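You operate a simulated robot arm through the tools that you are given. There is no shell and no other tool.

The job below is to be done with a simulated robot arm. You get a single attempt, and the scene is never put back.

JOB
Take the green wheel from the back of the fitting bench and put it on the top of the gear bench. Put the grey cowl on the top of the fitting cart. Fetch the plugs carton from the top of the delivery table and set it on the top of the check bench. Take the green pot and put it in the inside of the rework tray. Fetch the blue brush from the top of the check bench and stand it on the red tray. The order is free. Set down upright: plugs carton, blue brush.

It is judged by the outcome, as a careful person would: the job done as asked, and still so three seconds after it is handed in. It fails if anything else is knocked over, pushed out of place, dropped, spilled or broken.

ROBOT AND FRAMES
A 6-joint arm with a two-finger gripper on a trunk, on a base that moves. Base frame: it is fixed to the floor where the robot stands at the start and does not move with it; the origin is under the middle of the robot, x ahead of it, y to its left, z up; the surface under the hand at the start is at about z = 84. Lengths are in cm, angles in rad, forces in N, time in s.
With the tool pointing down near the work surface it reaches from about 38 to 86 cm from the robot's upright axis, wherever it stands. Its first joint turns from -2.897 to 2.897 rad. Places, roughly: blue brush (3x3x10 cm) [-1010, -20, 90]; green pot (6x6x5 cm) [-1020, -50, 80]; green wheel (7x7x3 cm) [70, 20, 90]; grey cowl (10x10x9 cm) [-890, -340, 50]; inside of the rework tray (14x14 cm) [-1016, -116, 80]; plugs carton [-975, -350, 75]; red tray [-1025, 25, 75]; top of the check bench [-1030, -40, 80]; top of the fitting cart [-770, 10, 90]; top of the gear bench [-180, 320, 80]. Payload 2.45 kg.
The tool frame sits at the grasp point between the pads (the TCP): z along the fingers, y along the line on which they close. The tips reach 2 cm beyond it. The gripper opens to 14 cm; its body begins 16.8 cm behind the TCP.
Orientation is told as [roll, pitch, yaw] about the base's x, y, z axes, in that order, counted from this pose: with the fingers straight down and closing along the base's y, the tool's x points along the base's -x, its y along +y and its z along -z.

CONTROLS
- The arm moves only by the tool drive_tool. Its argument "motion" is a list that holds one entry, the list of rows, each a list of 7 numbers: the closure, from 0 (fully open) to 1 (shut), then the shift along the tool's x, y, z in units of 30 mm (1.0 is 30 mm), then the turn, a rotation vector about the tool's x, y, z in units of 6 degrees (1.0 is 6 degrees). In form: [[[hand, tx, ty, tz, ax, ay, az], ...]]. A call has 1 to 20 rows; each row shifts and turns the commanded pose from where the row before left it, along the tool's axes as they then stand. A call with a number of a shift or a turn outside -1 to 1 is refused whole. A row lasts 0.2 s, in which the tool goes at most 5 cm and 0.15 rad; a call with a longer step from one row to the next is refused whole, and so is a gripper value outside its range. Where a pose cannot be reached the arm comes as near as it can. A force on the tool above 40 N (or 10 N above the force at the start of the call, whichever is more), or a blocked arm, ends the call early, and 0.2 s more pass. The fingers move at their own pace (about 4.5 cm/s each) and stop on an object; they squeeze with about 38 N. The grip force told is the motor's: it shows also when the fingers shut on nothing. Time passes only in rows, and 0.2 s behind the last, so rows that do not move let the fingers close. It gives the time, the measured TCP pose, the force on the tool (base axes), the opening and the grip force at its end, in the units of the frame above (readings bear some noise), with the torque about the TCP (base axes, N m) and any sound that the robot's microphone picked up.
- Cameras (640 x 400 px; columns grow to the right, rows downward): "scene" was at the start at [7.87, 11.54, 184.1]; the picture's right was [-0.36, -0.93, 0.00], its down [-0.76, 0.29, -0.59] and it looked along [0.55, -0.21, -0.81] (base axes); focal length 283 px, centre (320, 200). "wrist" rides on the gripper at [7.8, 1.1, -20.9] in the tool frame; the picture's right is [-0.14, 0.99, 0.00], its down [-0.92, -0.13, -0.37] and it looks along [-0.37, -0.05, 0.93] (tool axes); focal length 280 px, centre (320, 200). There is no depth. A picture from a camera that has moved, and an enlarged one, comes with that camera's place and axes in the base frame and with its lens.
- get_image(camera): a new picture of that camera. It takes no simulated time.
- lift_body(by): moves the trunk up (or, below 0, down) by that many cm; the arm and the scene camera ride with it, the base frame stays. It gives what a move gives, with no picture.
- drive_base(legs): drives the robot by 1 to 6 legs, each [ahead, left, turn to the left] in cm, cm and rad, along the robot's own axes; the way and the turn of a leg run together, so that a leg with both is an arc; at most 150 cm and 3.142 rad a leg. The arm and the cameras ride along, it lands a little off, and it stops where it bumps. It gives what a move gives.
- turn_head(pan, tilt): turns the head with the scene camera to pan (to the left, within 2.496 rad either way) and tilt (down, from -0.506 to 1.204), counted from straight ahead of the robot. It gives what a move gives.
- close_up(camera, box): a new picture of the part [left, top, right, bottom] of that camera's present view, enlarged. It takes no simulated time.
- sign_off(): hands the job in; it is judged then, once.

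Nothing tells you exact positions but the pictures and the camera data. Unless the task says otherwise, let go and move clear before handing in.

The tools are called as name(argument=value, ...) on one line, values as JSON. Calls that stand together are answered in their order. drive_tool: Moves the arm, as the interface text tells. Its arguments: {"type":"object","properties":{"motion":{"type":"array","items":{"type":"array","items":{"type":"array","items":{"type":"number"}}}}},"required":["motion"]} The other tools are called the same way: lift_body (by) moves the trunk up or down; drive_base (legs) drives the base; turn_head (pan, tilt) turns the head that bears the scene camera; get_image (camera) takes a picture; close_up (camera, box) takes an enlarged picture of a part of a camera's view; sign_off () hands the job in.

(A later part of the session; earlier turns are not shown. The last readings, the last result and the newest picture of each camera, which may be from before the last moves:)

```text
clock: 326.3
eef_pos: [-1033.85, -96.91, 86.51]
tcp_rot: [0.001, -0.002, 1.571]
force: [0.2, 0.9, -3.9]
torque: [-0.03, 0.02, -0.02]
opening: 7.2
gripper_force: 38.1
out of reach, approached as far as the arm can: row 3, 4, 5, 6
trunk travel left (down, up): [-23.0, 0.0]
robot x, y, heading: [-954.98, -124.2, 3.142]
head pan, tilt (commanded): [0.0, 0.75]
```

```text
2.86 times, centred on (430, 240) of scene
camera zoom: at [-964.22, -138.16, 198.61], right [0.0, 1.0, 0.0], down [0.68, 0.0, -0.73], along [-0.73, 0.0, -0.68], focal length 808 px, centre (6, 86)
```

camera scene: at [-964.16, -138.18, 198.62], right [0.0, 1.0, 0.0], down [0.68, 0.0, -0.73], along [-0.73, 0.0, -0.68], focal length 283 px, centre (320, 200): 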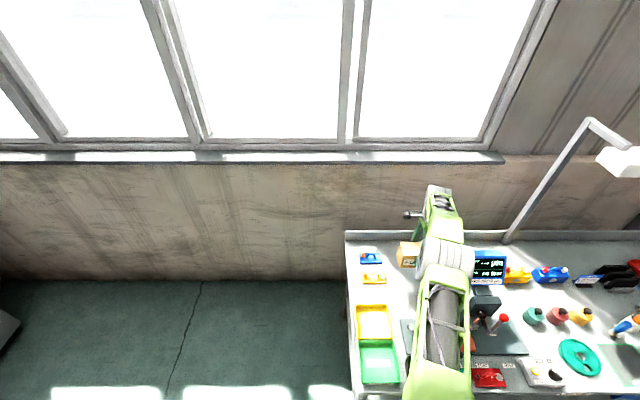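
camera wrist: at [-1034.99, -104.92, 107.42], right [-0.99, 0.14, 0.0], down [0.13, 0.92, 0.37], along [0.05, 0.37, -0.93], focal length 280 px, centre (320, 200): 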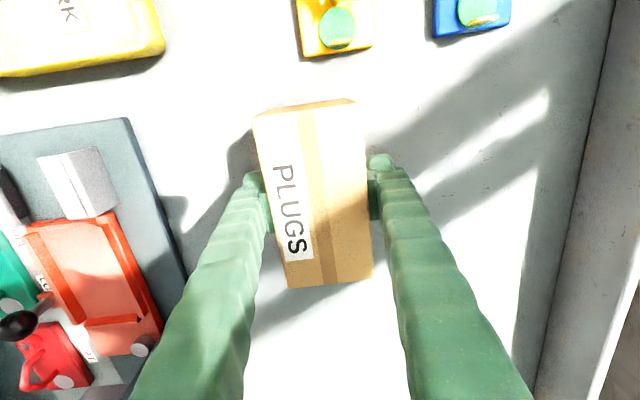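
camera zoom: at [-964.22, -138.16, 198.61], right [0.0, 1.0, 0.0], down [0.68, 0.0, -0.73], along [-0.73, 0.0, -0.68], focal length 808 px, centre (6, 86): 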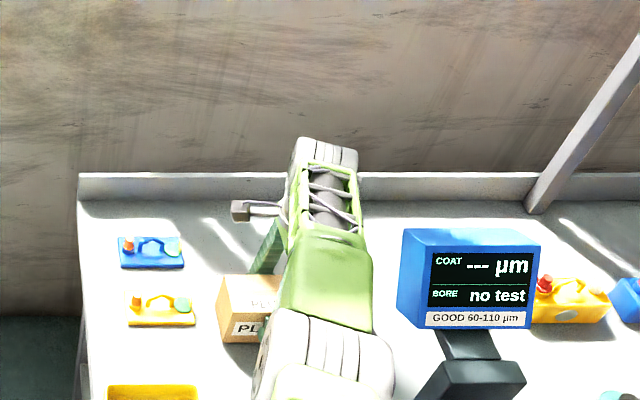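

The arm is at full stretch with the trunk raised, so I use the trunk to come down the last few centimetres.

lift_body(by=-3)

drive_tool(motion=[[[1, 0, -0.3, 0, 0, 0, 0], [1, 0, -0.1, 0.1, 0, 0, 0], [1, 0, 0, 0.1, 0, 0, 0], [1, 0, 0, 0, 0, 0, 0]]])

```text
clock: 326.9
eef_pos: [-1034.36, -96.8, 85.7]
tcp_rot: [0.011, -0.003, 1.57]
force: [5.6, -2.5, 16.6]
torque: [-0.02, 0.3, 0.06]
opening: 7.21
gripper_force: 38.0
trunk travel left (down, up): [-21.2, 1.8]
robot x, y, heading: [-954.77, -124.08, 3.142]
head pan, tilt (commanded): [0.0, 0.75]
stopped: the force on the tool passed its limit at 48 N (the readings are from after the stop); the commanded pose is now the measured one
```

```text
clock: 327.6
eef_pos: [-1034.24, -96.7, 85.63]
tcp_rot: [0.016, -0.006, 1.573]
force: [2.4, -0.7, 10.1]
torque: [-0.24, -0.65, -0.15]
opening: 7.2
gripper_force: 37.7
out of reach, approached as far as the arm can: row 1
trunk travel left (down, up): [-21.2, 1.8]
robot x, y, heading: [-955.26, -124.24, -3.142]
head pan, tilt (commanded): [0.0, 0.75]
stopped in row 3: the force on the tool passed its limit at 46 N (the readings are from after the stop); the commanded pose is now the measured one
```

Contact: the carton rests on the bench. I open the fingers a little and rise straight up.

drive_tool(motion=[[[0.45, 0, 0, 0, 0, 0, 0], [0.4, 0, 0, 0, 0, 0, 0], [0.32, 0, 0, 0, 0, 0, 0], [0.3, 0, 0, 0, 0, 0, 0], [0.3, 0, 0, 0, 0, 0, 0]]])

get_image(camera="wrist")

```text
clock: 328.8
eef_pos: [-1034.12, -96.62, 85.48]
tcp_rot: [0.017, -0.005, 1.571]
force: [0.7, -0.3, -1.2]
torque: [0.01, 0.01, -0.03]
opening: 9.81
gripper_force: 0.0
trunk travel left (down, up): [-21.2, 1.8]
robot x, y, heading: [-954.82, -124.67, 3.143]
head pan, tilt (commanded): [0.0, 0.75]
```

```text
taken
camera wrist: at [-1034.95, -104.64, 106.32], right [-0.99, 0.14, 0.02], down [0.13, 0.92, 0.37], along [0.04, 0.37, -0.93], focal length 280 px, centre (320, 200)
```

wrist: 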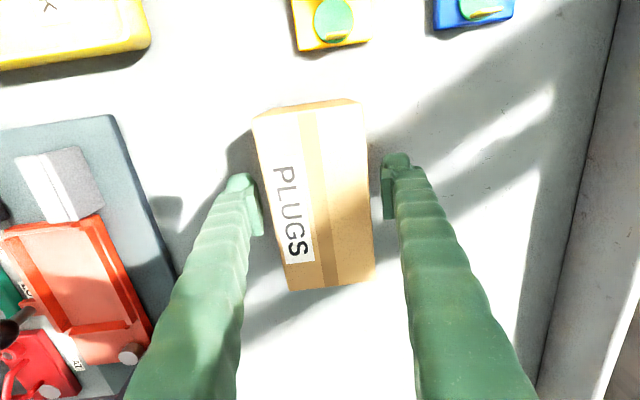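

drive_tool(motion=[[[0.3, 0, 0, -0.3, 0, 0, 0], [0.3, 0, 0, -0.6, 0, 0, 0], [0.3, 0, 0, -1, 0, 0, 0], [0.3, 0, 0, -1, 0, 0, 0], [0.3, 0, 0, -1, 0, 0, 0], [0.3, 0, 0, -1, 0, 0, 0], [0.3, 0, 0, -1, 0, 0, 0], [0.3, 0, 0, -1, 0, 0, 0], [0.3, 0, 0, -1, 0, 0, 0], [0.3, 0, 0, -1, 0, 0, 0], [0.3, 0, 0, 0, 0, 0, 0]]])

get_image(camera="wrist")

get_image(camera="scene")

```text
clock: 331.2
eef_pos: [-1037.15, -95.45, 111.45]
tcp_rot: [0.011, -0.003, 1.572]
force: [-0.1, -0.8, 0.8]
torque: [-0.01, -0.01, 0.01]
opening: 9.76
gripper_force: 0.1
out of reach, approached as far as the arm can: row 2, 3, 4, 5, 6, 7, 9
trunk travel left (down, up): [-21.2, 1.8]
robot x, y, heading: [-954.97, -123.99, 3.143]
head pan, tilt (commanded): [0.0, 0.75]
```

```text
taken
camera wrist: at [-1037.95, -103.41, 132.36], right [-0.99, 0.14, 0.01], down [0.13, 0.92, 0.37], along [0.04, 0.37, -0.93], focal length 280 px, centre (320, 200)
```

wrist: 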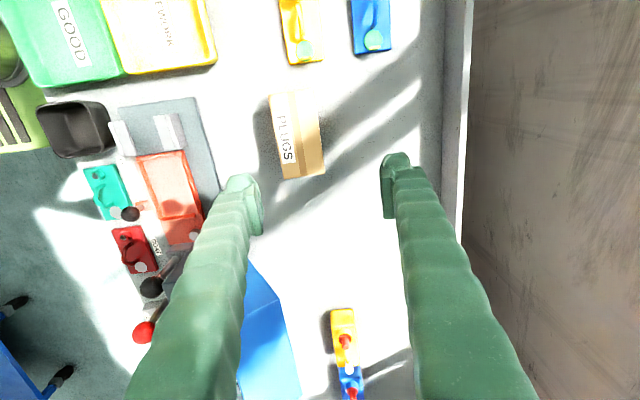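

```text
taken
camera scene: at [-964.2, -138.18, 196.81], right [0.0, 1.0, 0.0], down [0.68, 0.0, -0.73], along [-0.73, 0.0, -0.68], focal length 283 px, centre (320, 200)
```

scene: 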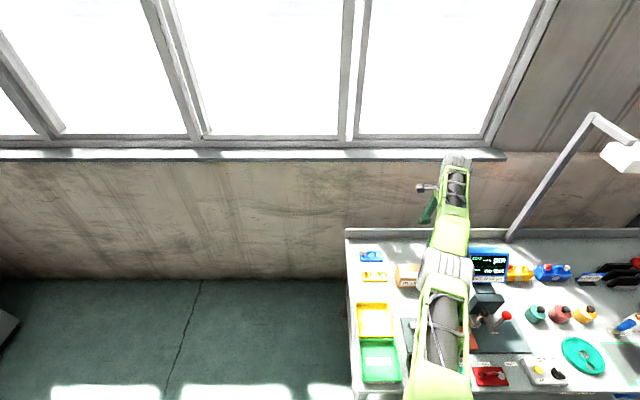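

The carton stands on the check bench. I retract clear of the tester, lower the trunk, and reposition in front of the pots.

drive_tool(motion=[[[0.3, 0.9, 0, 0, 0, 0, 0], [0.3, 0.9, 0, 0, 0, 0, 0], [0.3, 0.9, 0, 0, 0, 0, 0], [0.3, 0.9, 0, 0, 0, 0, 0], [0.3, 0.9, 0, 0, 0, 0, 0], [0.3, 0.9, 0, 0, 0, 0, 0], [0.3, 0.9, 0, 0, 0, 0, 0], [0.3, 0.9, 0, 0, 0, 0, 0], [0.3, 0.9, 0, 0, 0, 0, 0], [0.3, 0, -0.9, 0, 0, 0, 0], [0.3, 0, -0.9, 0, 0, 0, 0], [0.3, 0, -0.9, 0, 0, 0, 0], [0.3, 0, -0.9, 0, 0, 0, 0], [0.3, 0, -0.9, 0, 0, 0, 0], [0.3, 0, -0.9, 0, 0, 0, 0], [0.3, 0, -0.9, 0, 0, 0, 0], [0.3, 0, -0.9, 0, 0, 0, 0], [0.3, 0, 0, 0, 0, 0, 0]]])

drive_base(legs=[[-45, 0, 0], [0, -76, 0]])

lift_body(by=-11.2)

turn_head(pan=0.1, tilt=0.7)

get_image(camera="scene")

get_image(camera="wrist")

```text
clock: 335.0
eef_pos: [-1042.19, -118.6, 111.64]
tcp_rot: [0.012, -0.005, 1.573]
force: [0.3, -0.3, 0.5]
torque: [-0.01, 0.0, 0.02]
opening: 9.81
gripper_force: 0.0
out of reach, approached as far as the arm can: row 1, 2, 3, 4, 5, 6, 7, 8, 10, 11, 12, 13, 14, 15, 16, 17
trunk travel left (down, up): [-21.2, 1.8]
robot x, y, heading: [-954.94, -124.38, 3.141]
head pan, tilt (commanded): [0.0, 0.75]
```

```text
clock: 344.4
eef_pos: [-997.34, -42.93, 111.65]
tcp_rot: [0.012, -0.004, 1.57]
force: [-0.4, 0.4, 0.3]
torque: [0.01, 0.02, 0.0]
opening: 9.8
gripper_force: 0.0
trunk travel left (down, up): [-21.2, 1.8]
robot x, y, heading: [-909.98, -48.53, 3.141]
head pan, tilt (commanded): [0.0, 0.75]
```

```text
clock: 345.8
eef_pos: [-997.33, -42.98, 100.54]
tcp_rot: [0.013, -0.004, 1.572]
force: [-0.1, 0.5, 0.7]
torque: [0.02, 0.04, 0.04]
opening: 9.79
gripper_force: 0.1
trunk travel left (down, up): [-10.0, 13.0]
robot x, y, heading: [-910.12, -48.59, 3.142]
head pan, tilt (commanded): [0.0, 0.75]
```

```text
clock: 346.5
eef_pos: [-997.28, -42.96, 100.42]
tcp_rot: [0.012, -0.006, 1.571]
force: [0.7, -0.9, 0.6]
torque: [0.02, 0.0, 0.03]
opening: 9.79
gripper_force: 0.0
trunk travel left (down, up): [-10.0, 13.0]
robot x, y, heading: [-909.83, -48.81, 3.142]
head pan, tilt (commanded): [0.099, 0.7]
```

```text
taken
camera scene: at [-919.48, -63.39, 186.04], right [-0.1, 1.0, 0.0], down [0.64, 0.06, -0.76], along [-0.76, -0.08, -0.64], focal length 283 px, centre (320, 200)
```

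scene: 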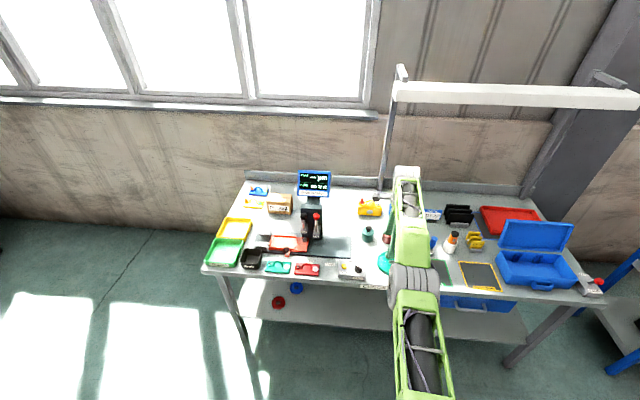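

```text
taken
camera wrist: at [-998.2, -50.94, 121.27], right [-0.99, 0.14, 0.01], down [0.13, 0.92, 0.37], along [0.04, 0.37, -0.93], focal length 280 px, centre (320, 200)
```

wrist: 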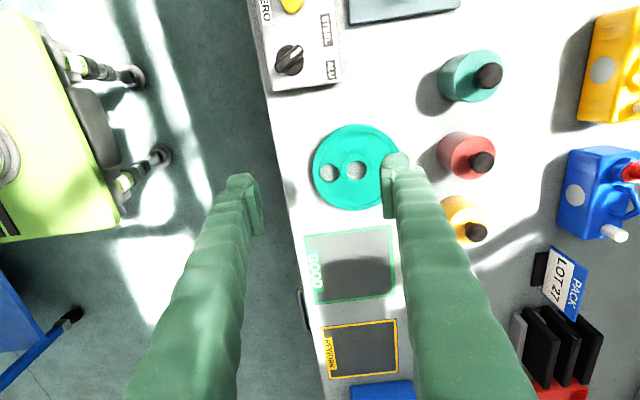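

The arm got stuck fully straight when I rose, so it isn't retracting. I back the base into open floor first, then bend the elbow with a downward sweep and retract.

drive_base(legs=[[0, 42, 0], [-32, 0, 0]])

drive_tool(motion=[[[0.3, 0, 0.3, 0.9, 0, 0, 0], [0.3, 0, 0.3, 0.9, 0, 0, 0], [0.3, 0, 0.2, 0.9, 0, 0, 0], [0.3, 0, 0, 0, 0, 0, 0]]])

drive_tool(motion=[[[0.3, 0, -0.6, 0.5, 0, 0, 0], [0.3, 0, -0.6, 0.5, 0, 0, 0], [0.3, 0, -0.6, 0.5, 0, 0, 0], [0.3, 0, 0, 0, 0, 0, 0]]])

```text
clock: 352.4
eef_pos: [-965.68, -85.35, 100.54]
tcp_rot: [0.012, -0.005, 1.574]
force: [0.1, -0.1, 0.9]
torque: [0.0, 0.03, 0.01]
opening: 9.8
gripper_force: 0.0
trunk travel left (down, up): [-10.0, 13.0]
robot x, y, heading: [-878.46, -90.95, -3.141]
head pan, tilt (commanded): [0.099, 0.7]
```

```text
clock: 353.4
eef_pos: [-965.85, -85.71, 92.33]
tcp_rot: [0.012, -0.005, 1.573]
force: [0.2, 0.3, -0.7]
torque: [-0.01, 0.01, 0.02]
opening: 9.82
gripper_force: 0.0
out of reach, approached as far as the arm can: row 1, 2, 3
trunk travel left (down, up): [-10.0, 13.0]
robot x, y, heading: [-878.66, -90.82, -3.145]
head pan, tilt (commanded): [0.099, 0.7]
```

```text
clock: 354.4
eef_pos: [-960.43, -85.51, 87.87]
tcp_rot: [0.013, -0.007, 1.572]
force: [-0.1, 0.2, -0.1]
torque: [0.0, 0.03, 0.0]
opening: 9.8
gripper_force: 0.1
trunk travel left (down, up): [-10.0, 13.0]
robot x, y, heading: [-878.32, -91.01, -3.142]
head pan, tilt (commanded): [0.099, 0.7]
```

The elbow bends again. I retract to a comfortable reach and centre.

drive_tool(motion=[[[0.1, 0.25, -0.9, 0, 0.12, 0, 0], [0.1, 0.25, -0.9, 0, 0, 0, 0], [0.1, 0.25, -0.9, -0.3, 0, 0, 0], [0.1, 0.25, -0.9, -0.7, 0, 0, 0], [0.1, 0.25, -0.9, -0.9, 0, 0, 0], [0.1, 0.25, -0.9, -0.9, 0, 0, 0], [0.1, 0.2, -0.9, -0.9, 0, 0, 0], [0.1, 0, 0, -0.9, 0, 0, 0], [0.1, 0, 0, -0.9, 0, 0, 0], [0.1, 0, 0, 0, 0, 0, 0]]])

get_image(camera="scene")

close_up(camera="scene", box=[340, 190, 500, 290])

```text
clock: 356.6
eef_pos: [-941.68, -90.71, 104.42]
tcp_rot: [-0.002, -0.004, 1.573]
force: [0.9, 0.2, -0.1]
torque: [-0.01, 0.01, 0.01]
opening: 12.62
gripper_force: 0.0
trunk travel left (down, up): [-10.0, 13.0]
robot x, y, heading: [-878.25, -90.7, -3.141]
head pan, tilt (commanded): [0.099, 0.7]
```

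```text
taken
camera scene: at [-887.85, -105.7, 186.04], right [-0.1, 0.99, 0.0], down [0.64, 0.06, -0.76], along [-0.76, -0.08, -0.64], focal length 283 px, centre (320, 200)
```

scene: 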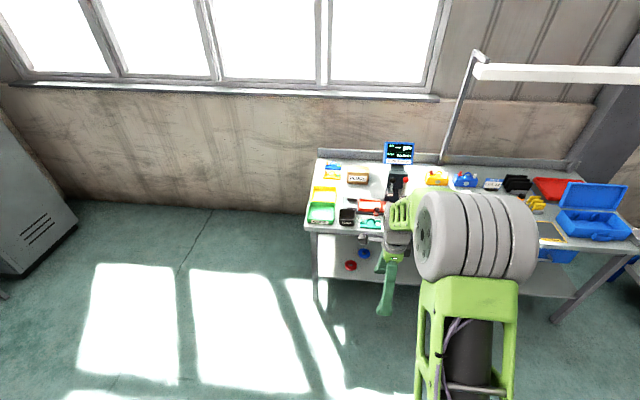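

```text
4.00 times, centred on (420, 240) of scene
camera zoom: at [-887.85, -105.7, 186.04], right [-0.1, 0.99, 0.0], down [0.64, 0.06, -0.76], along [-0.76, -0.08, -0.64], focal length 1132 px, centre (-80, 40)
```

zoom: 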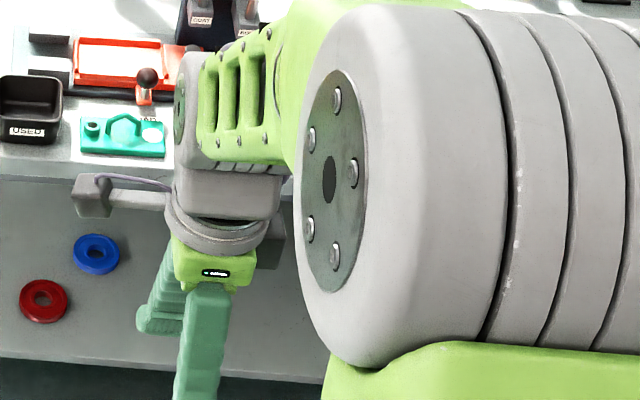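

Normal configuration again. I drive to the front of the pots, keeping clear of the cart corner.

drive_base(legs=[[45, 0, 0], [0, -41.3, 0], [27, 0, 0]])

get_image(camera="wrist")

get_image(camera="scene")

```text
clock: 364.6
eef_pos: [-1013.43, -49.27, 104.09]
tcp_rot: [-0.001, -0.006, 1.575]
force: [-0.6, -0.1, 0.0]
torque: [0.01, -0.08, 0.01]
opening: 12.6
gripper_force: 0.0
trunk travel left (down, up): [-10.0, 13.0]
robot x, y, heading: [-949.83, -49.2, -3.14]
head pan, tilt (commanded): [0.099, 0.7]
```

```text
taken
camera wrist: at [-1014.51, -57.23, 125.12], right [-0.99, 0.13, 0.0], down [0.12, 0.92, 0.37], along [0.05, 0.37, -0.93], focal length 280 px, centre (320, 200)
```

wrist: 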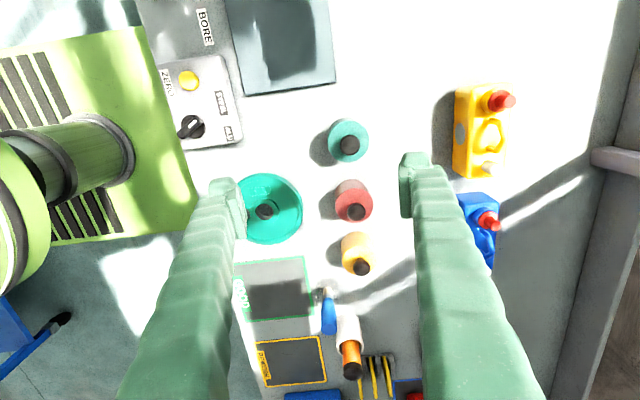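

```text
taken
camera scene: at [-959.64, -64.24, 186.03], right [-0.1, 0.99, 0.0], down [0.64, 0.07, -0.76], along [-0.76, -0.08, -0.64], focal length 283 px, centre (320, 200)
```

scene: 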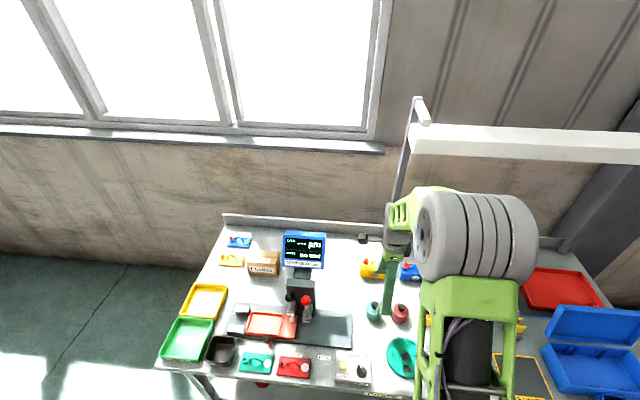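

The green (teal) pot is at about (−1017.4, −49.4), fingers close along x with free space front and back. I descend on it.

drive_tool(motion=[[[0.2, 0.03, 0.66, 0, 0, 0, 0], [0.2, 0, 0.66, 0, 0, 0, 0], [0.2, 0, 0, 1, 0, 0, 0], [0.2, 0, 0, 1, 0, 0, 0], [0.2, 0, 0, 1, 0, 0, 0], [0.2, 0, 0, 1, 0, 0, 0], [0.2, 0, 0, 1, 0, 0, 0], [0.2, 0, 0, 0.9, 0, 0, 0], [0.2, 0, 0, 0.4, 0, 0, 0], [0.2, 0, 0, 0, 0, 0, 0]]])

get_image(camera="wrist")

close_up(camera="wrist", box=[220, 120, 420, 260])

```text
clock: 366.8
eef_pos: [-1017.31, -49.21, 85.35]
tcp_rot: [0.0, -0.006, 1.573]
force: [-0.6, -0.5, -0.5]
torque: [-0.04, -0.02, 0.01]
opening: 11.19
gripper_force: 0.1
trunk travel left (down, up): [-10.0, 13.0]
robot x, y, heading: [-949.88, -49.78, -3.134]
head pan, tilt (commanded): [0.099, 0.7]
```

```text
taken
camera wrist: at [-1018.36, -57.24, 106.18], right [-0.99, 0.13, 0.0], down [0.12, 0.92, 0.37], along [0.05, 0.37, -0.93], focal length 280 px, centre (320, 200)
```

wrist: 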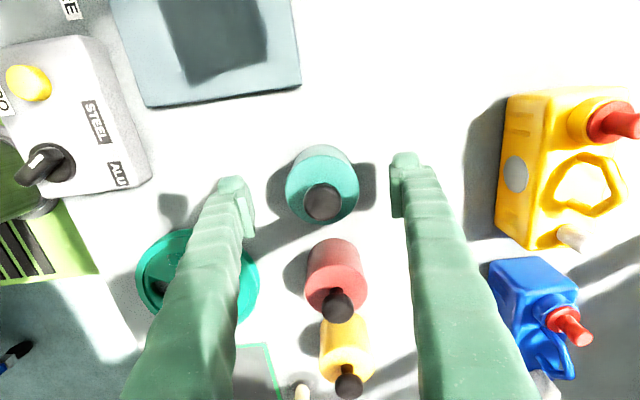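

```text
2.86 times, centred on (320, 190) of wrist
camera zoom: at [-1018.36, -57.24, 106.18], right [-0.99, 0.13, 0.0], down [0.12, 0.92, 0.37], along [0.05, 0.37, -0.93], focal length 801 px, centre (320, 229)
```

zoom: 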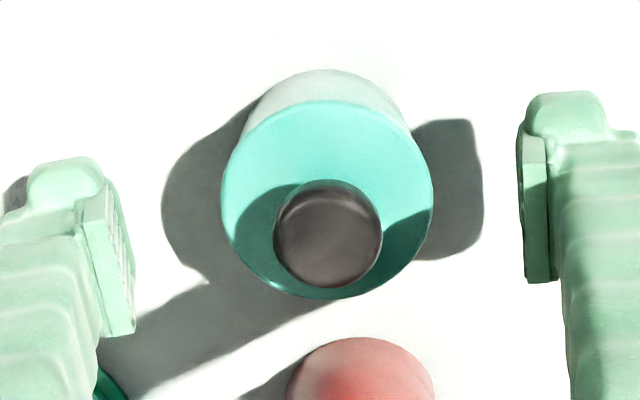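

The pot is centred; its lid is at about z 84.6, so I go down another 1.7 cm and close.

drive_tool(motion=[[[0.2, 0, 0, 0.2, 0, 0, 0], [0.2, 0, 0, 0.2, 0, 0, 0], [0.2, 0, 0, 0.17, 0, 0, 0], [0.2, 0, 0, 0, 0, 0, 0]]])

drive_tool(motion=[[[1, 0, 0, 0, 0, 0, 0], [1, 0, 0, 0, 0, 0, 0], [1, 0, 0, 0, 0, 0, 0], [1, 0, 0, 0, 0, 0, 0], [1, 0, 0, 0, 0, 0, 0], [1, 0, 0, 0, 0, 0, 0]]])

get_image(camera="wrist")

```text
clock: 367.8
eef_pos: [-1017.25, -49.31, 83.63]
tcp_rot: [-0.001, -0.005, 1.575]
force: [0.3, 0.1, 0.5]
torque: [-0.01, 0.0, 0.02]
opening: 11.19
gripper_force: 0.0
trunk travel left (down, up): [-10.0, 13.0]
robot x, y, heading: [-949.87, -49.73, -3.138]
head pan, tilt (commanded): [0.099, 0.7]
```

```text
clock: 369.2
eef_pos: [-1017.29, -49.35, 83.76]
tcp_rot: [0.0, -0.005, 1.576]
force: [-3.0, 0.0, 0.8]
torque: [-0.02, 0.06, 0.02]
opening: 5.72
gripper_force: 38.0
trunk travel left (down, up): [-10.0, 13.0]
robot x, y, heading: [-950.13, -49.22, -3.137]
head pan, tilt (commanded): [0.099, 0.7]
heard: snap
```

```text
taken
camera wrist: at [-1018.41, -57.26, 104.56], right [-0.99, 0.13, 0.0], down [0.12, 0.92, 0.37], along [0.05, 0.37, -0.93], focal length 280 px, centre (320, 200)
```

wrist: 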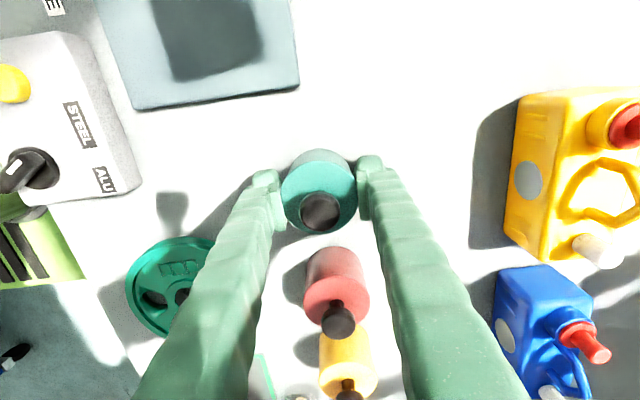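

A snap was heard on closing. I inspect the pot closely before moving.

close_up(camera="wrist", box=[240, 130, 400, 250])

close_up(camera="scene", box=[330, 230, 470, 350])

```text
3.33 times, centred on (320, 190) of wrist
camera zoom: at [-1018.41, -57.26, 104.56], right [-0.99, 0.13, 0.0], down [0.12, 0.92, 0.37], along [0.05, 0.37, -0.93], focal length 935 px, centre (320, 233)
```

zoom: 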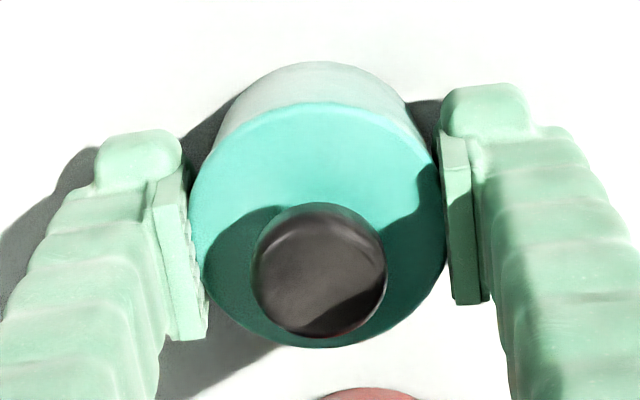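

```text
3.33 times, centred on (400, 290) of scene
camera zoom: at [-959.55, -64.24, 186.04], right [-0.1, 0.99, 0.0], down [0.64, 0.07, -0.76], along [-0.76, -0.08, -0.64], focal length 943 px, centre (53, -100)
```

zoom: 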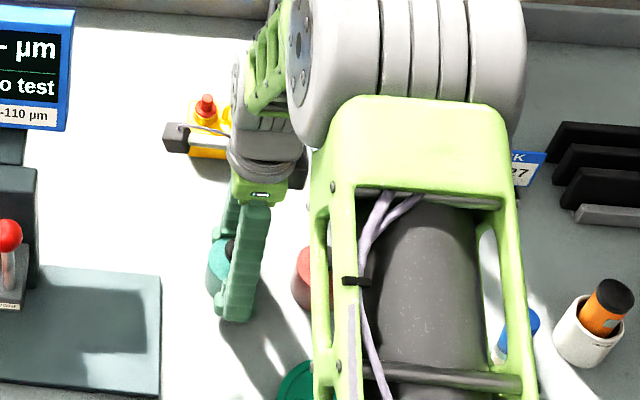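

get_image(camera="scene")

close_up(camera="scene", box=[150, 220, 390, 400])

```text
taken
camera scene: at [-959.55, -64.24, 186.04], right [-0.1, 0.99, 0.0], down [0.64, 0.07, -0.76], along [-0.76, -0.08, -0.64], focal length 283 px, centre (320, 200)
```

scene: 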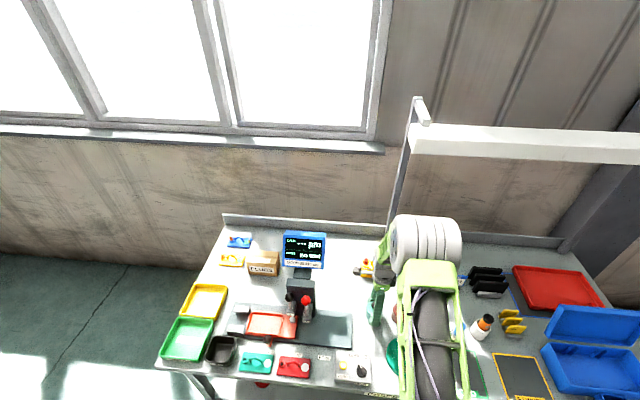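

```text
2.22 times, centred on (270, 310) of scene
camera zoom: at [-959.55, -64.24, 186.04], right [-0.1, 0.99, 0.0], down [0.64, 0.07, -0.76], along [-0.76, -0.08, -0.64], focal length 629 px, centre (431, -44)
```

zoom: 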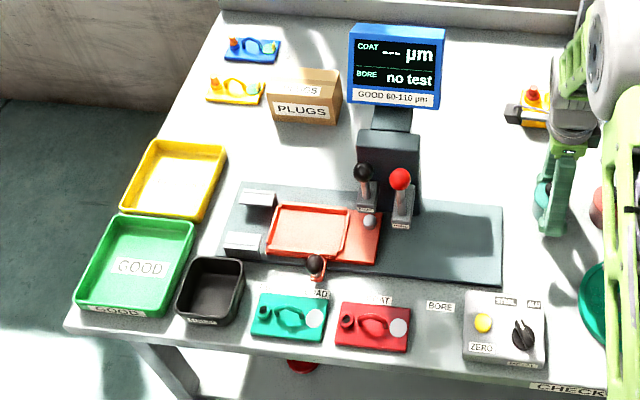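

Nothing looks broken. I lift the pot gently and check that it comes up whole.

drive_tool(motion=[[[1, 0, 0, -0.2, 0, 0, 0], [1, 0, 0, -0.4, 0, 0, 0], [1, 0, 0, -0.6, 0, 0, 0], [1, 0, 0, -0.6, 0, 0, 0], [1, 0, 0, -0.6, 0, 0, 0], [1, 0, 0, 0, 0, 0, 0]]])

get_image(camera="wrist")

close_up(camera="scene", box=[330, 230, 470, 350])

```text
clock: 370.6
eef_pos: [-1017.16, -49.28, 90.94]
tcp_rot: [-0.001, -0.005, 1.576]
force: [0.0, 0.5, -6.5]
torque: [0.02, 0.02, 0.0]
opening: 5.73
gripper_force: 37.9
trunk travel left (down, up): [-10.0, 13.0]
robot x, y, heading: [-950.13, -49.64, -3.14]
head pan, tilt (commanded): [0.099, 0.7]
```

```text
taken
camera wrist: at [-1018.35, -57.26, 111.76], right [-0.99, 0.13, 0.0], down [0.12, 0.92, 0.37], along [0.05, 0.37, -0.93], focal length 280 px, centre (320, 200)
```

wrist: 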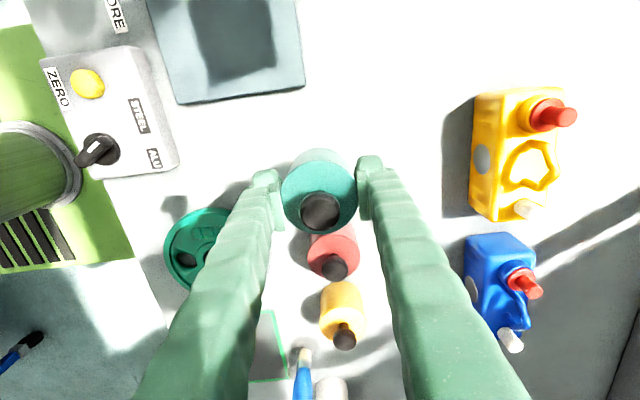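

```text
3.33 times, centred on (400, 290) of scene
camera zoom: at [-959.6, -64.23, 186.04], right [-0.1, 0.99, 0.0], down [0.64, 0.07, -0.76], along [-0.76, -0.08, -0.64], focal length 943 px, centre (53, -100)
```

zoom: 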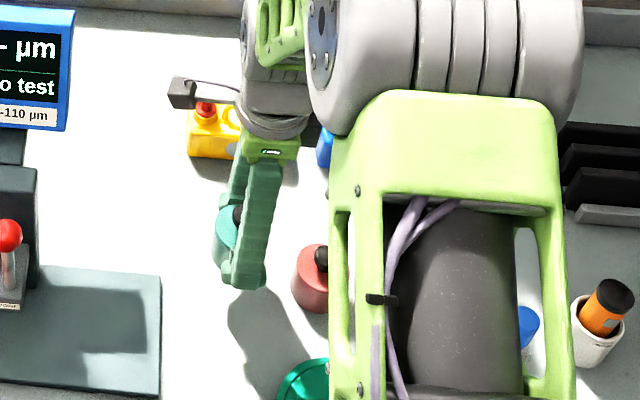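

The pot lifted whole. I raise it, back off, move left to the rework tray and look.

drive_tool(motion=[[[1, 0, 0, -0.9, 0, 0, 0], [1, 0, 0, -0.9, 0, 0, 0], [1, 0, 0, -0.9, 0, 0, 0], [1, 0, 0, -0.9, 0, 0, 0], [1, 0, 0, -0.9, 0, 0, 0], [1, 0, 0, 0, 0, 0, 0]]])

drive_base(legs=[[-35, 0, 0], [0, 67.5, 0], [28, 0, 0]])

get_image(camera="wrist")

get_image(camera="scene")

```text
clock: 372.0
eef_pos: [-1017.29, -49.38, 104.35]
tcp_rot: [-0.001, -0.006, 1.574]
force: [-0.8, 0.6, -6.2]
torque: [0.03, 0.01, 0.0]
opening: 5.75
gripper_force: 38.3
trunk travel left (down, up): [-10.0, 13.0]
robot x, y, heading: [-950.55, -49.67, -3.14]
head pan, tilt (commanded): [0.099, 0.7]
```

```text
clock: 381.8
eef_pos: [-1009.67, -117.94, 104.4]
tcp_rot: [-0.001, -0.005, 1.582]
force: [-0.2, 0.4, 0.3]
torque: [0.0, 0.01, -0.01]
opening: 5.7
gripper_force: 38.0
trunk travel left (down, up): [-10.0, 13.0]
robot x, y, heading: [-942.79, -117.29, -3.128]
head pan, tilt (commanded): [0.099, 0.7]
```

```text
taken
camera wrist: at [-1010.89, -125.95, 125.25], right [-0.99, 0.13, 0.0], down [0.12, 0.92, 0.37], along [0.05, 0.37, -0.93], focal length 280 px, centre (320, 200)
```

wrist: 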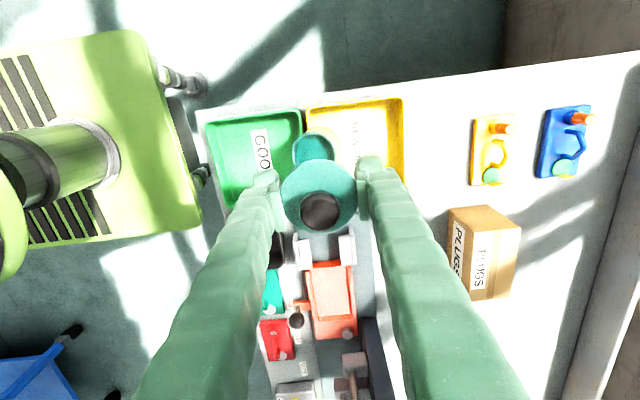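

```text
taken
camera scene: at [-952.03, -132.35, 186.05], right [-0.11, 0.99, 0.0], down [0.64, 0.07, -0.76], along [-0.76, -0.08, -0.64], focal length 283 px, centre (320, 200)
```

scene: 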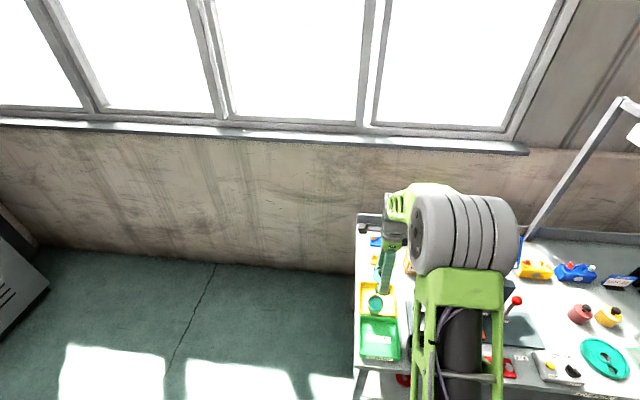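

The force reading shows the load is gone and something teal is visible below. I look closely.

close_up(camera="wrist", box=[200, 90, 420, 250])

close_up(camera="scene", box=[330, 220, 450, 380])

```text
2.50 times, centred on (310, 170) of wrist
camera zoom: at [-1010.89, -125.95, 125.25], right [-0.99, 0.13, 0.0], down [0.12, 0.92, 0.37], along [0.05, 0.37, -0.93], focal length 701 px, centre (345, 275)
```

zoom: 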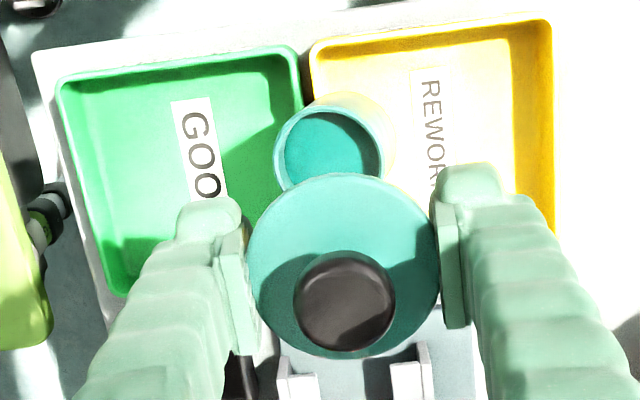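

```text
2.50 times, centred on (390, 300) of scene
camera zoom: at [-952.03, -132.35, 186.05], right [-0.11, 0.99, 0.0], down [0.64, 0.07, -0.76], along [-0.76, -0.08, -0.64], focal length 707 px, centre (145, -50)
```

zoom: 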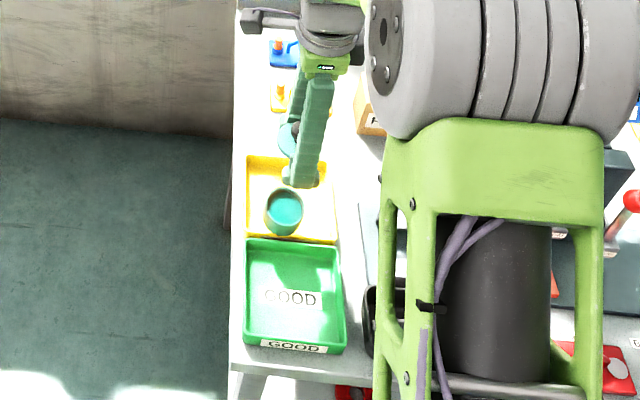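

The lid came off in my grip and the pot body dropped directly beneath, by the rework tray. I move the hand aside to see exactly how it lies.

drive_tool(motion=[[[1, 0, -0.9, -0.2, 0, 0, 0], [1, 0, -0.9, -0.2, 0, 0, 0], [1, 0, -0.9, -0.2, 0, 0, 0], [1, 0, -0.9, 0, 0, 0, 0], [1, 0, -0.9, 0, 0, 0, 0], [1, 0, -0.9, 0, 0, 0, 0], [1, 0, 0, 0, 0, 0, 0]]])

get_image(camera="wrist")

close_up(camera="scene", box=[340, 240, 440, 370])

```text
clock: 383.4
eef_pos: [-993.57, -117.79, 106.21]
tcp_rot: [-0.002, -0.006, 1.583]
force: [1.1, 0.3, -0.6]
torque: [-0.01, 0.0, 0.01]
opening: 5.67
gripper_force: 38.2
trunk travel left (down, up): [-10.0, 13.0]
robot x, y, heading: [-942.72, -117.46, -3.131]
head pan, tilt (commanded): [0.099, 0.7]
```

```text
taken
camera wrist: at [-994.63, -125.84, 127.1], right [-0.99, 0.13, 0.0], down [0.12, 0.92, 0.37], along [0.05, 0.37, -0.93], focal length 280 px, centre (320, 200)
```

wrist: 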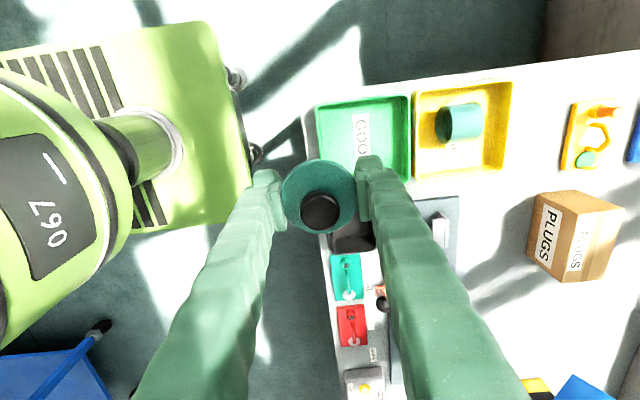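

```text
3.08 times, centred on (390, 305) of scene
camera zoom: at [-951.98, -132.35, 186.04], right [-0.11, 0.99, 0.0], down [0.64, 0.07, -0.76], along [-0.76, -0.08, -0.64], focal length 871 px, centre (105, -123)
```

zoom: 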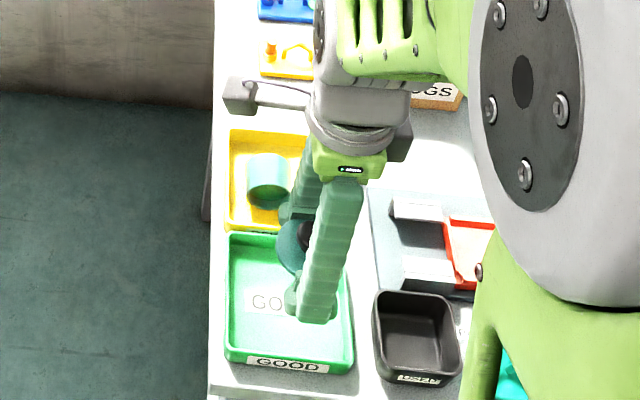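

close_up(camera="wrist", box=[400, 70, 530, 190])

close_up(camera="scene", box=[365, 270, 415, 325])

```text
3.33 times, centred on (465, 130) of wrist
camera zoom: at [-994.63, -125.84, 127.1], right [-0.99, 0.13, 0.0], down [0.12, 0.92, 0.37], along [0.05, 0.37, -0.93], focal length 935 px, centre (-163, 433)
```

zoom: 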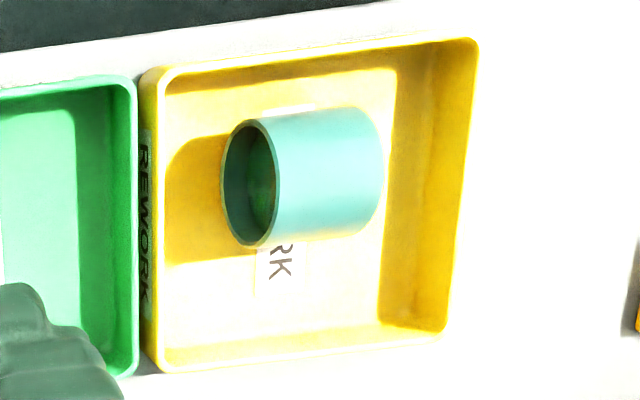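

```text
7.27 times, centred on (390, 298) of scene
camera zoom: at [-951.98, -132.35, 186.04], right [-0.11, 0.99, 0.0], down [0.64, 0.07, -0.76], along [-0.76, -0.08, -0.64], focal length 2058 px, centre (-189, -509)
```

zoom: 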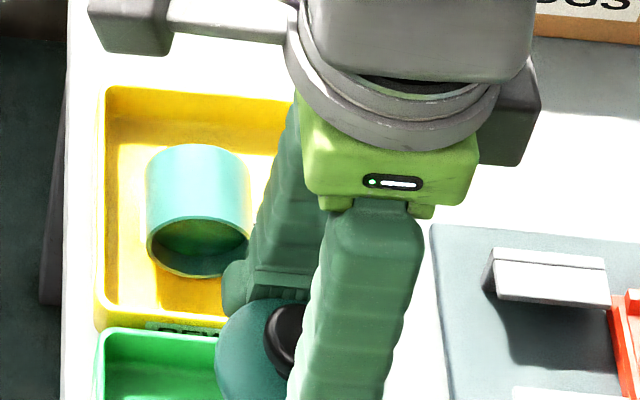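

The pot's lid snapped off in my grip and the empty pot body now lies on its side inside the rework tray. I'll recover: set the lid down temporarily in the empty green tray, stand the pot up, then put the lid back on.

drive_tool(motion=[[[1, -0.27, 0.9, 0, 0, 0, 0], [1, -0.27, 0.9, 0, 0, 0, 0], [1, -0.26, 0.87, 0, 0, 0, 0], [1, 0, 0, 1, 0, 0, 0], [1, 0, 0, 1, 0, 0, 0], [1, 0, 0, 1, 0, 0, 0], [1, 0, 0, 1, 0, 0, 0], [1, 0, 0, 1, 0, 0, 0], [1, 0, 0, 0, 0, 0, 0]]])

get_image(camera="wrist")

```text
clock: 385.4
eef_pos: [-1001.63, -115.51, 91.21]
tcp_rot: [0.003, -0.006, 1.583]
force: [0.4, -0.5, -0.4]
torque: [0.06, 0.02, 0.01]
opening: 5.66
gripper_force: 37.4
trunk travel left (down, up): [-10.0, 13.0]
robot x, y, heading: [-942.54, -117.43, -3.129]
head pan, tilt (commanded): [0.099, 0.7]
```

```text
taken
camera wrist: at [-1002.75, -123.39, 112.1], right [-0.99, 0.13, 0.0], down [0.12, 0.92, 0.37], along [0.05, 0.37, -0.93], focal length 280 px, centre (320, 200)
```

wrist: 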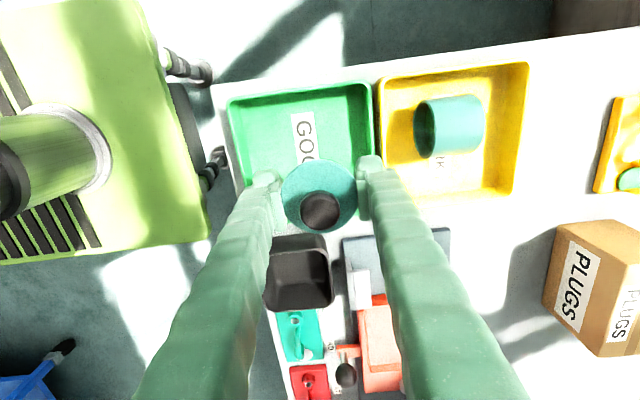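

drive_tool(motion=[[[1, 0.17, -0.33, 0.6, 0, 0, 0], [1, 0, 0, 0.8, 0, 0, 0], [1, 0, 0, 0.8, 0, 0, 0], [1, 0, 0, 0.4, 0, 0, 0], [1, 0, 0, 0.2, 0, 0, 0], [1, 0, 0, 0.1, 0, 0, 0], [1, 0, 0, 0, 0, 0, 0]]])

get_image(camera="wrist")

```text
clock: 387.0
eef_pos: [-1000.8, -115.8, 82.55]
tcp_rot: [0.0, -0.004, 1.583]
force: [-1.2, 0.2, -0.5]
torque: [-0.02, -0.02, -0.03]
opening: 5.64
gripper_force: 37.8
trunk travel left (down, up): [-10.0, 13.0]
robot x, y, heading: [-942.82, -117.35, -3.133]
head pan, tilt (commanded): [0.099, 0.7]
```

```text
taken
camera wrist: at [-1001.73, -123.85, 103.36], right [-0.99, 0.13, 0.0], down [0.12, 0.92, 0.37], along [0.05, 0.37, -0.93], focal length 280 px, centre (320, 200)
```

wrist: 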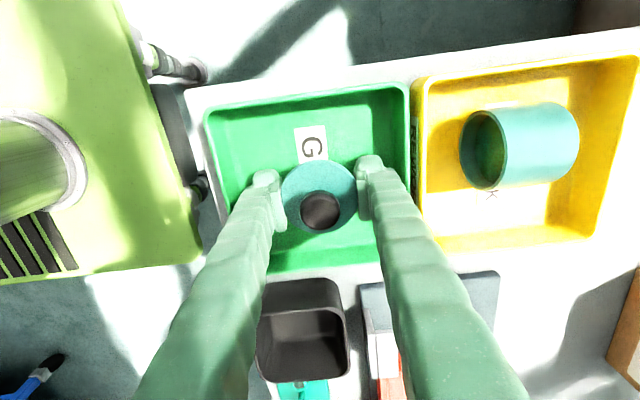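

drive_tool(motion=[[[1, 0, 0, 0.08, 0, 0, 0], [1, 0, 0, 0.08, 0, 0, 0], [1, 0, 0, 0, 0, 0, 0]]])

drive_tool(motion=[[[1, 0, 0, 0.08, 0, 0, 0], [1, 0, 0, 0.08, 0, 0, 0], [1, 0, 0, 0, 0, 0, 0]]])

```text
clock: 387.8
eef_pos: [-1000.69, -115.94, 82.35]
tcp_rot: [0.004, -0.006, 1.583]
force: [5.9, -0.2, 23.2]
torque: [-0.04, -0.87, 0.11]
opening: 5.69
gripper_force: 38.3
trunk travel left (down, up): [-10.0, 13.0]
robot x, y, heading: [-942.58, -117.29, -3.132]
head pan, tilt (commanded): [0.099, 0.7]
stopped in row 3: the force on the tool passed its limit at 42 N (the readings are from after the stop); the commanded pose is now the measured one
```

```text
clock: 388.2
eef_pos: [-1000.73, -115.89, 82.45]
tcp_rot: [0.002, -0.004, 1.582]
force: [6.9, 0.1, 23.1]
torque: [-0.04, -0.9, 0.11]
opening: 5.71
gripper_force: 38.0
trunk travel left (down, up): [-10.0, 13.0]
robot x, y, heading: [-942.64, -117.57, -3.132]
head pan, tilt (commanded): [0.099, 0.7]
stopped in row 1: the force on the tool passed its limit at 44 N (the readings are from after the stop); the commanded pose is now the measured one
```

drive_tool(motion=[[[1, 0, 0.05, -0.12, 0, 0, 0], [0.56, 0, 0, 0, 0, 0, 0], [0.53, 0, 0, 0, 0, 0, 0], [0.53, 0, 0, 0, 0, 0, 0], [0.53, 0, 0, 0, 0, 0, 0]]])

get_image(camera="wrist")

```text
clock: 389.4
eef_pos: [-1000.91, -115.85, 82.54]
tcp_rot: [0.005, -0.006, 1.581]
force: [0.4, 0.2, -0.9]
torque: [0.03, 0.01, 0.0]
opening: 6.59
gripper_force: 0.0
trunk travel left (down, up): [-10.0, 13.0]
robot x, y, heading: [-942.57, -117.64, -3.129]
head pan, tilt (commanded): [0.099, 0.7]
```

```text
taken
camera wrist: at [-1001.99, -123.83, 103.44], right [-0.99, 0.13, 0.0], down [0.12, 0.92, 0.37], along [0.04, 0.37, -0.93], focal length 280 px, centre (320, 200)
```

wrist: 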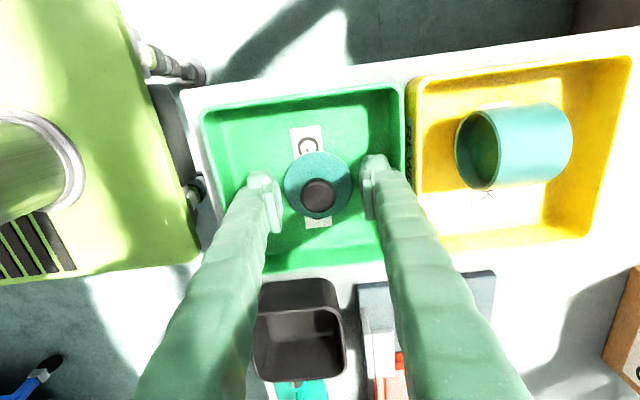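

The lid sits knob-up in the green tray. I raise the hand and view the lying pot from above.

drive_tool(motion=[[[0.53, 0, 0, -0.3, 0, 0, 0], [0.53, 0, 0, -0.8, 0, 0, 0], [0.5, 0, 0, -1, 0, 0, 0], [0.4, 0, 0, -1, 0, 0, 0], [0.3, 0, 0, -1, 0, 0, 0], [0.3, 0.3, 0.9, -1, 0, 0, 0], [0.3, 0.3, 0.9, -1, 0, 0, 0], [0.3, 0.3, 0.9, 0, 0, 0, 0], [0.3, 0, 0.9, 0, 0, 0, 0], [0.3, 0, 0, 0, 0, 0, 0]]])

get_image(camera="wrist")

close_up(camera="scene", box=[350, 250, 430, 350])

```text
clock: 391.6
eef_pos: [-1011.62, -118.83, 100.83]
tcp_rot: [0.003, -0.005, 1.582]
force: [-1.1, 0.0, 0.9]
torque: [0.01, 0.0, -0.03]
opening: 9.81
gripper_force: 0.0
trunk travel left (down, up): [-10.0, 13.0]
robot x, y, heading: [-942.61, -117.36, -3.13]
head pan, tilt (commanded): [0.099, 0.7]
```

```text
taken
camera wrist: at [-1012.69, -126.76, 121.72], right [-0.99, 0.13, 0.0], down [0.12, 0.92, 0.37], along [0.04, 0.37, -0.93], focal length 280 px, centre (320, 200)
```

wrist: 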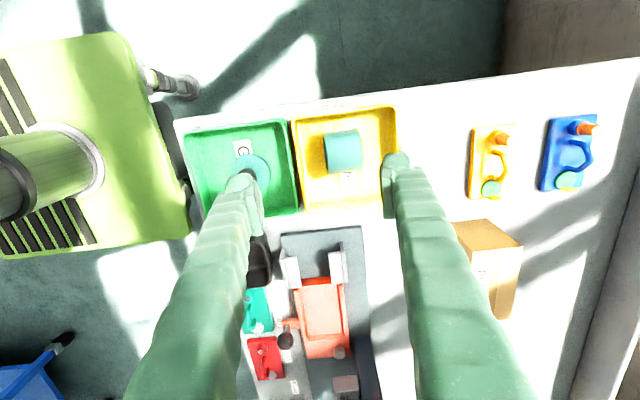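

```text
4.00 times, centred on (390, 300) of scene
camera zoom: at [-951.9, -132.35, 186.05], right [-0.11, 0.99, 0.0], down [0.64, 0.07, -0.77], along [-0.76, -0.08, -0.64], focal length 1132 px, centre (40, -200)
```

zoom: 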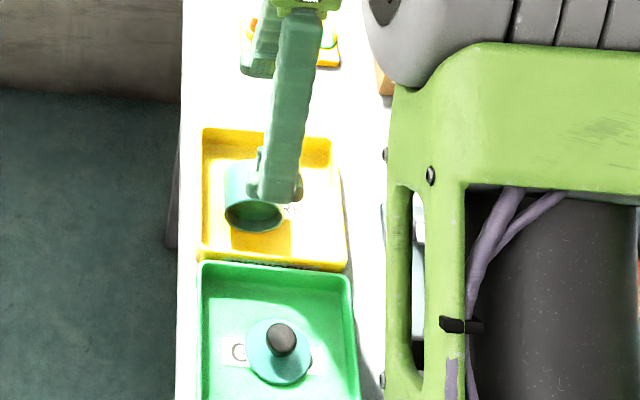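

close_up(camera="wrist", box=[270, 90, 420, 220])

```text
3.08 times, centred on (345, 155) of wrist
camera zoom: at [-1012.69, -126.76, 121.72], right [-0.99, 0.13, 0.0], down [0.12, 0.92, 0.37], along [0.04, 0.37, -0.93], focal length 863 px, centre (243, 338)
```

zoom: 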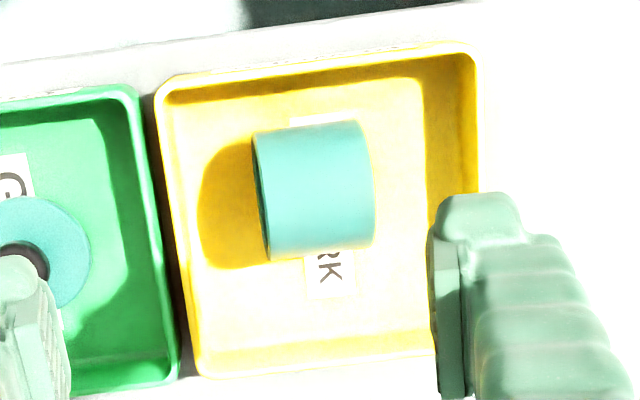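

Clear view: the pot lies along x, open end toward me, centre ≈(−1015, −118.1), Ø5.7, 4.7 long. I can right it by gripping its sides, turning it 180° and tilting the tool forward. I test whether the wrist can turn that far.

drive_tool(motion=[[[0.3, 0, 0, -0.3, 0, 0, 1], [0.3, 0, 0, 0, 0, 0, 1], [0.3, 0, 0, 0, 0, 0, 1], [0.3, 0, 0, 0, 0, 0, 1], [0.3, 0, 0, 0, 0, 0, 1], [0.3, 0, 0, 0, 0, 0, 1], [0.3, 0, 0, 0, 0, 0, 1], [0.3, 0, 0, 0, 0, 0, 1], [0.3, 0, 0, 0, 0, 0, 1], [0.3, 0, 0, 0, 0, 0, 1], [0.3, 0, 0, 0, 0, 0, 1], [0.3, 0, 0, 0, 0, 0, 1], [0.3, 0, 0, 0, 0, 0, 1], [0.3, 0, 0, 0, 0, 0, 1], [0.3, 0, 0, 0, 0, 0, 1], [0.3, 0, 0, 0, 0, 0, 0]]])

get_image(camera="wrist")

```text
clock: 395.0
eef_pos: [-1011.35, -115.52, 101.52]
tcp_rot: [-0.037, 0.01, 0.039]
force: [0.1, 0.0, -0.8]
torque: [-0.02, 0.0, 0.04]
opening: 9.8
gripper_force: 0.0
out of reach, approached as far as the arm can: row 14, 15
trunk travel left (down, up): [-10.0, 13.0]
robot x, y, heading: [-942.85, -117.53, -3.128]
head pan, tilt (commanded): [0.099, 0.7]
```

```text
taken
camera wrist: at [-1019.06, -114.0, 122.44], right [0.1, 0.99, -0.04], down [0.93, -0.08, 0.36], along [0.36, -0.07, -0.93], focal length 280 px, centre (320, 200)
```

wrist: 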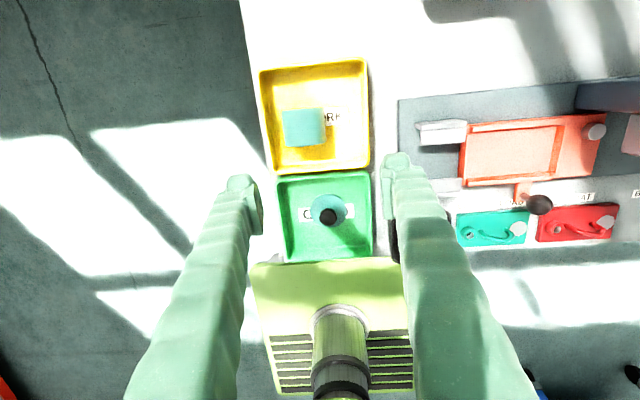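

The wrist reaches about −178°, right at its limit, and the pot lies too close to the tray's wall for a side grip. Instead I'll grip the pot by its ends, lift, turn it 180°, set it down centred in the tray, then re-grip by the sides and tilt it upright.

drive_tool(motion=[[[0.3, 0, 0, 0, 0, 0, -1], [0.3, 0, 0, 0, 0, 0, -1], [0.3, 0, 0, 0, 0, 0, -1], [0.3, 0, 0, 0, 0, 0, -1], [0.3, 0, 0, 0, 0, 0, -1], [0.3, 0, 0, 0, 0, 0, -1], [0.3, 0, 0, 0, 0, 0, -1], [0.3, 0, 0, 0, 0, 0, -1], [0.3, 0, 0, 0, 0, 0, -1], [0.3, 0, 0, 0, 0, 0, -1], [0.3, 0, 0, 0, 0, 0, -1], [0.3, 0, 0, 0, 0, 0, -1], [0.3, 0, 0, 0, 0, 0, -1], [0.3, 0, 0, 0, 0, 0, -1], [0.3, 0, 0, 0, 0, 0, -0.62], [0.3, 0, 0, 0, 0, 0, 0]]])

```text
clock: 398.4
eef_pos: [-1011.34, -115.54, 101.57]
tcp_rot: [0.008, 0.038, 1.573]
force: [-0.2, 0.2, -0.1]
torque: [0.02, 0.02, -0.01]
opening: 9.79
gripper_force: 0.0
trunk travel left (down, up): [-10.0, 13.0]
robot x, y, heading: [-942.4, -117.53, -3.132]
head pan, tilt (commanded): [0.099, 0.7]
```

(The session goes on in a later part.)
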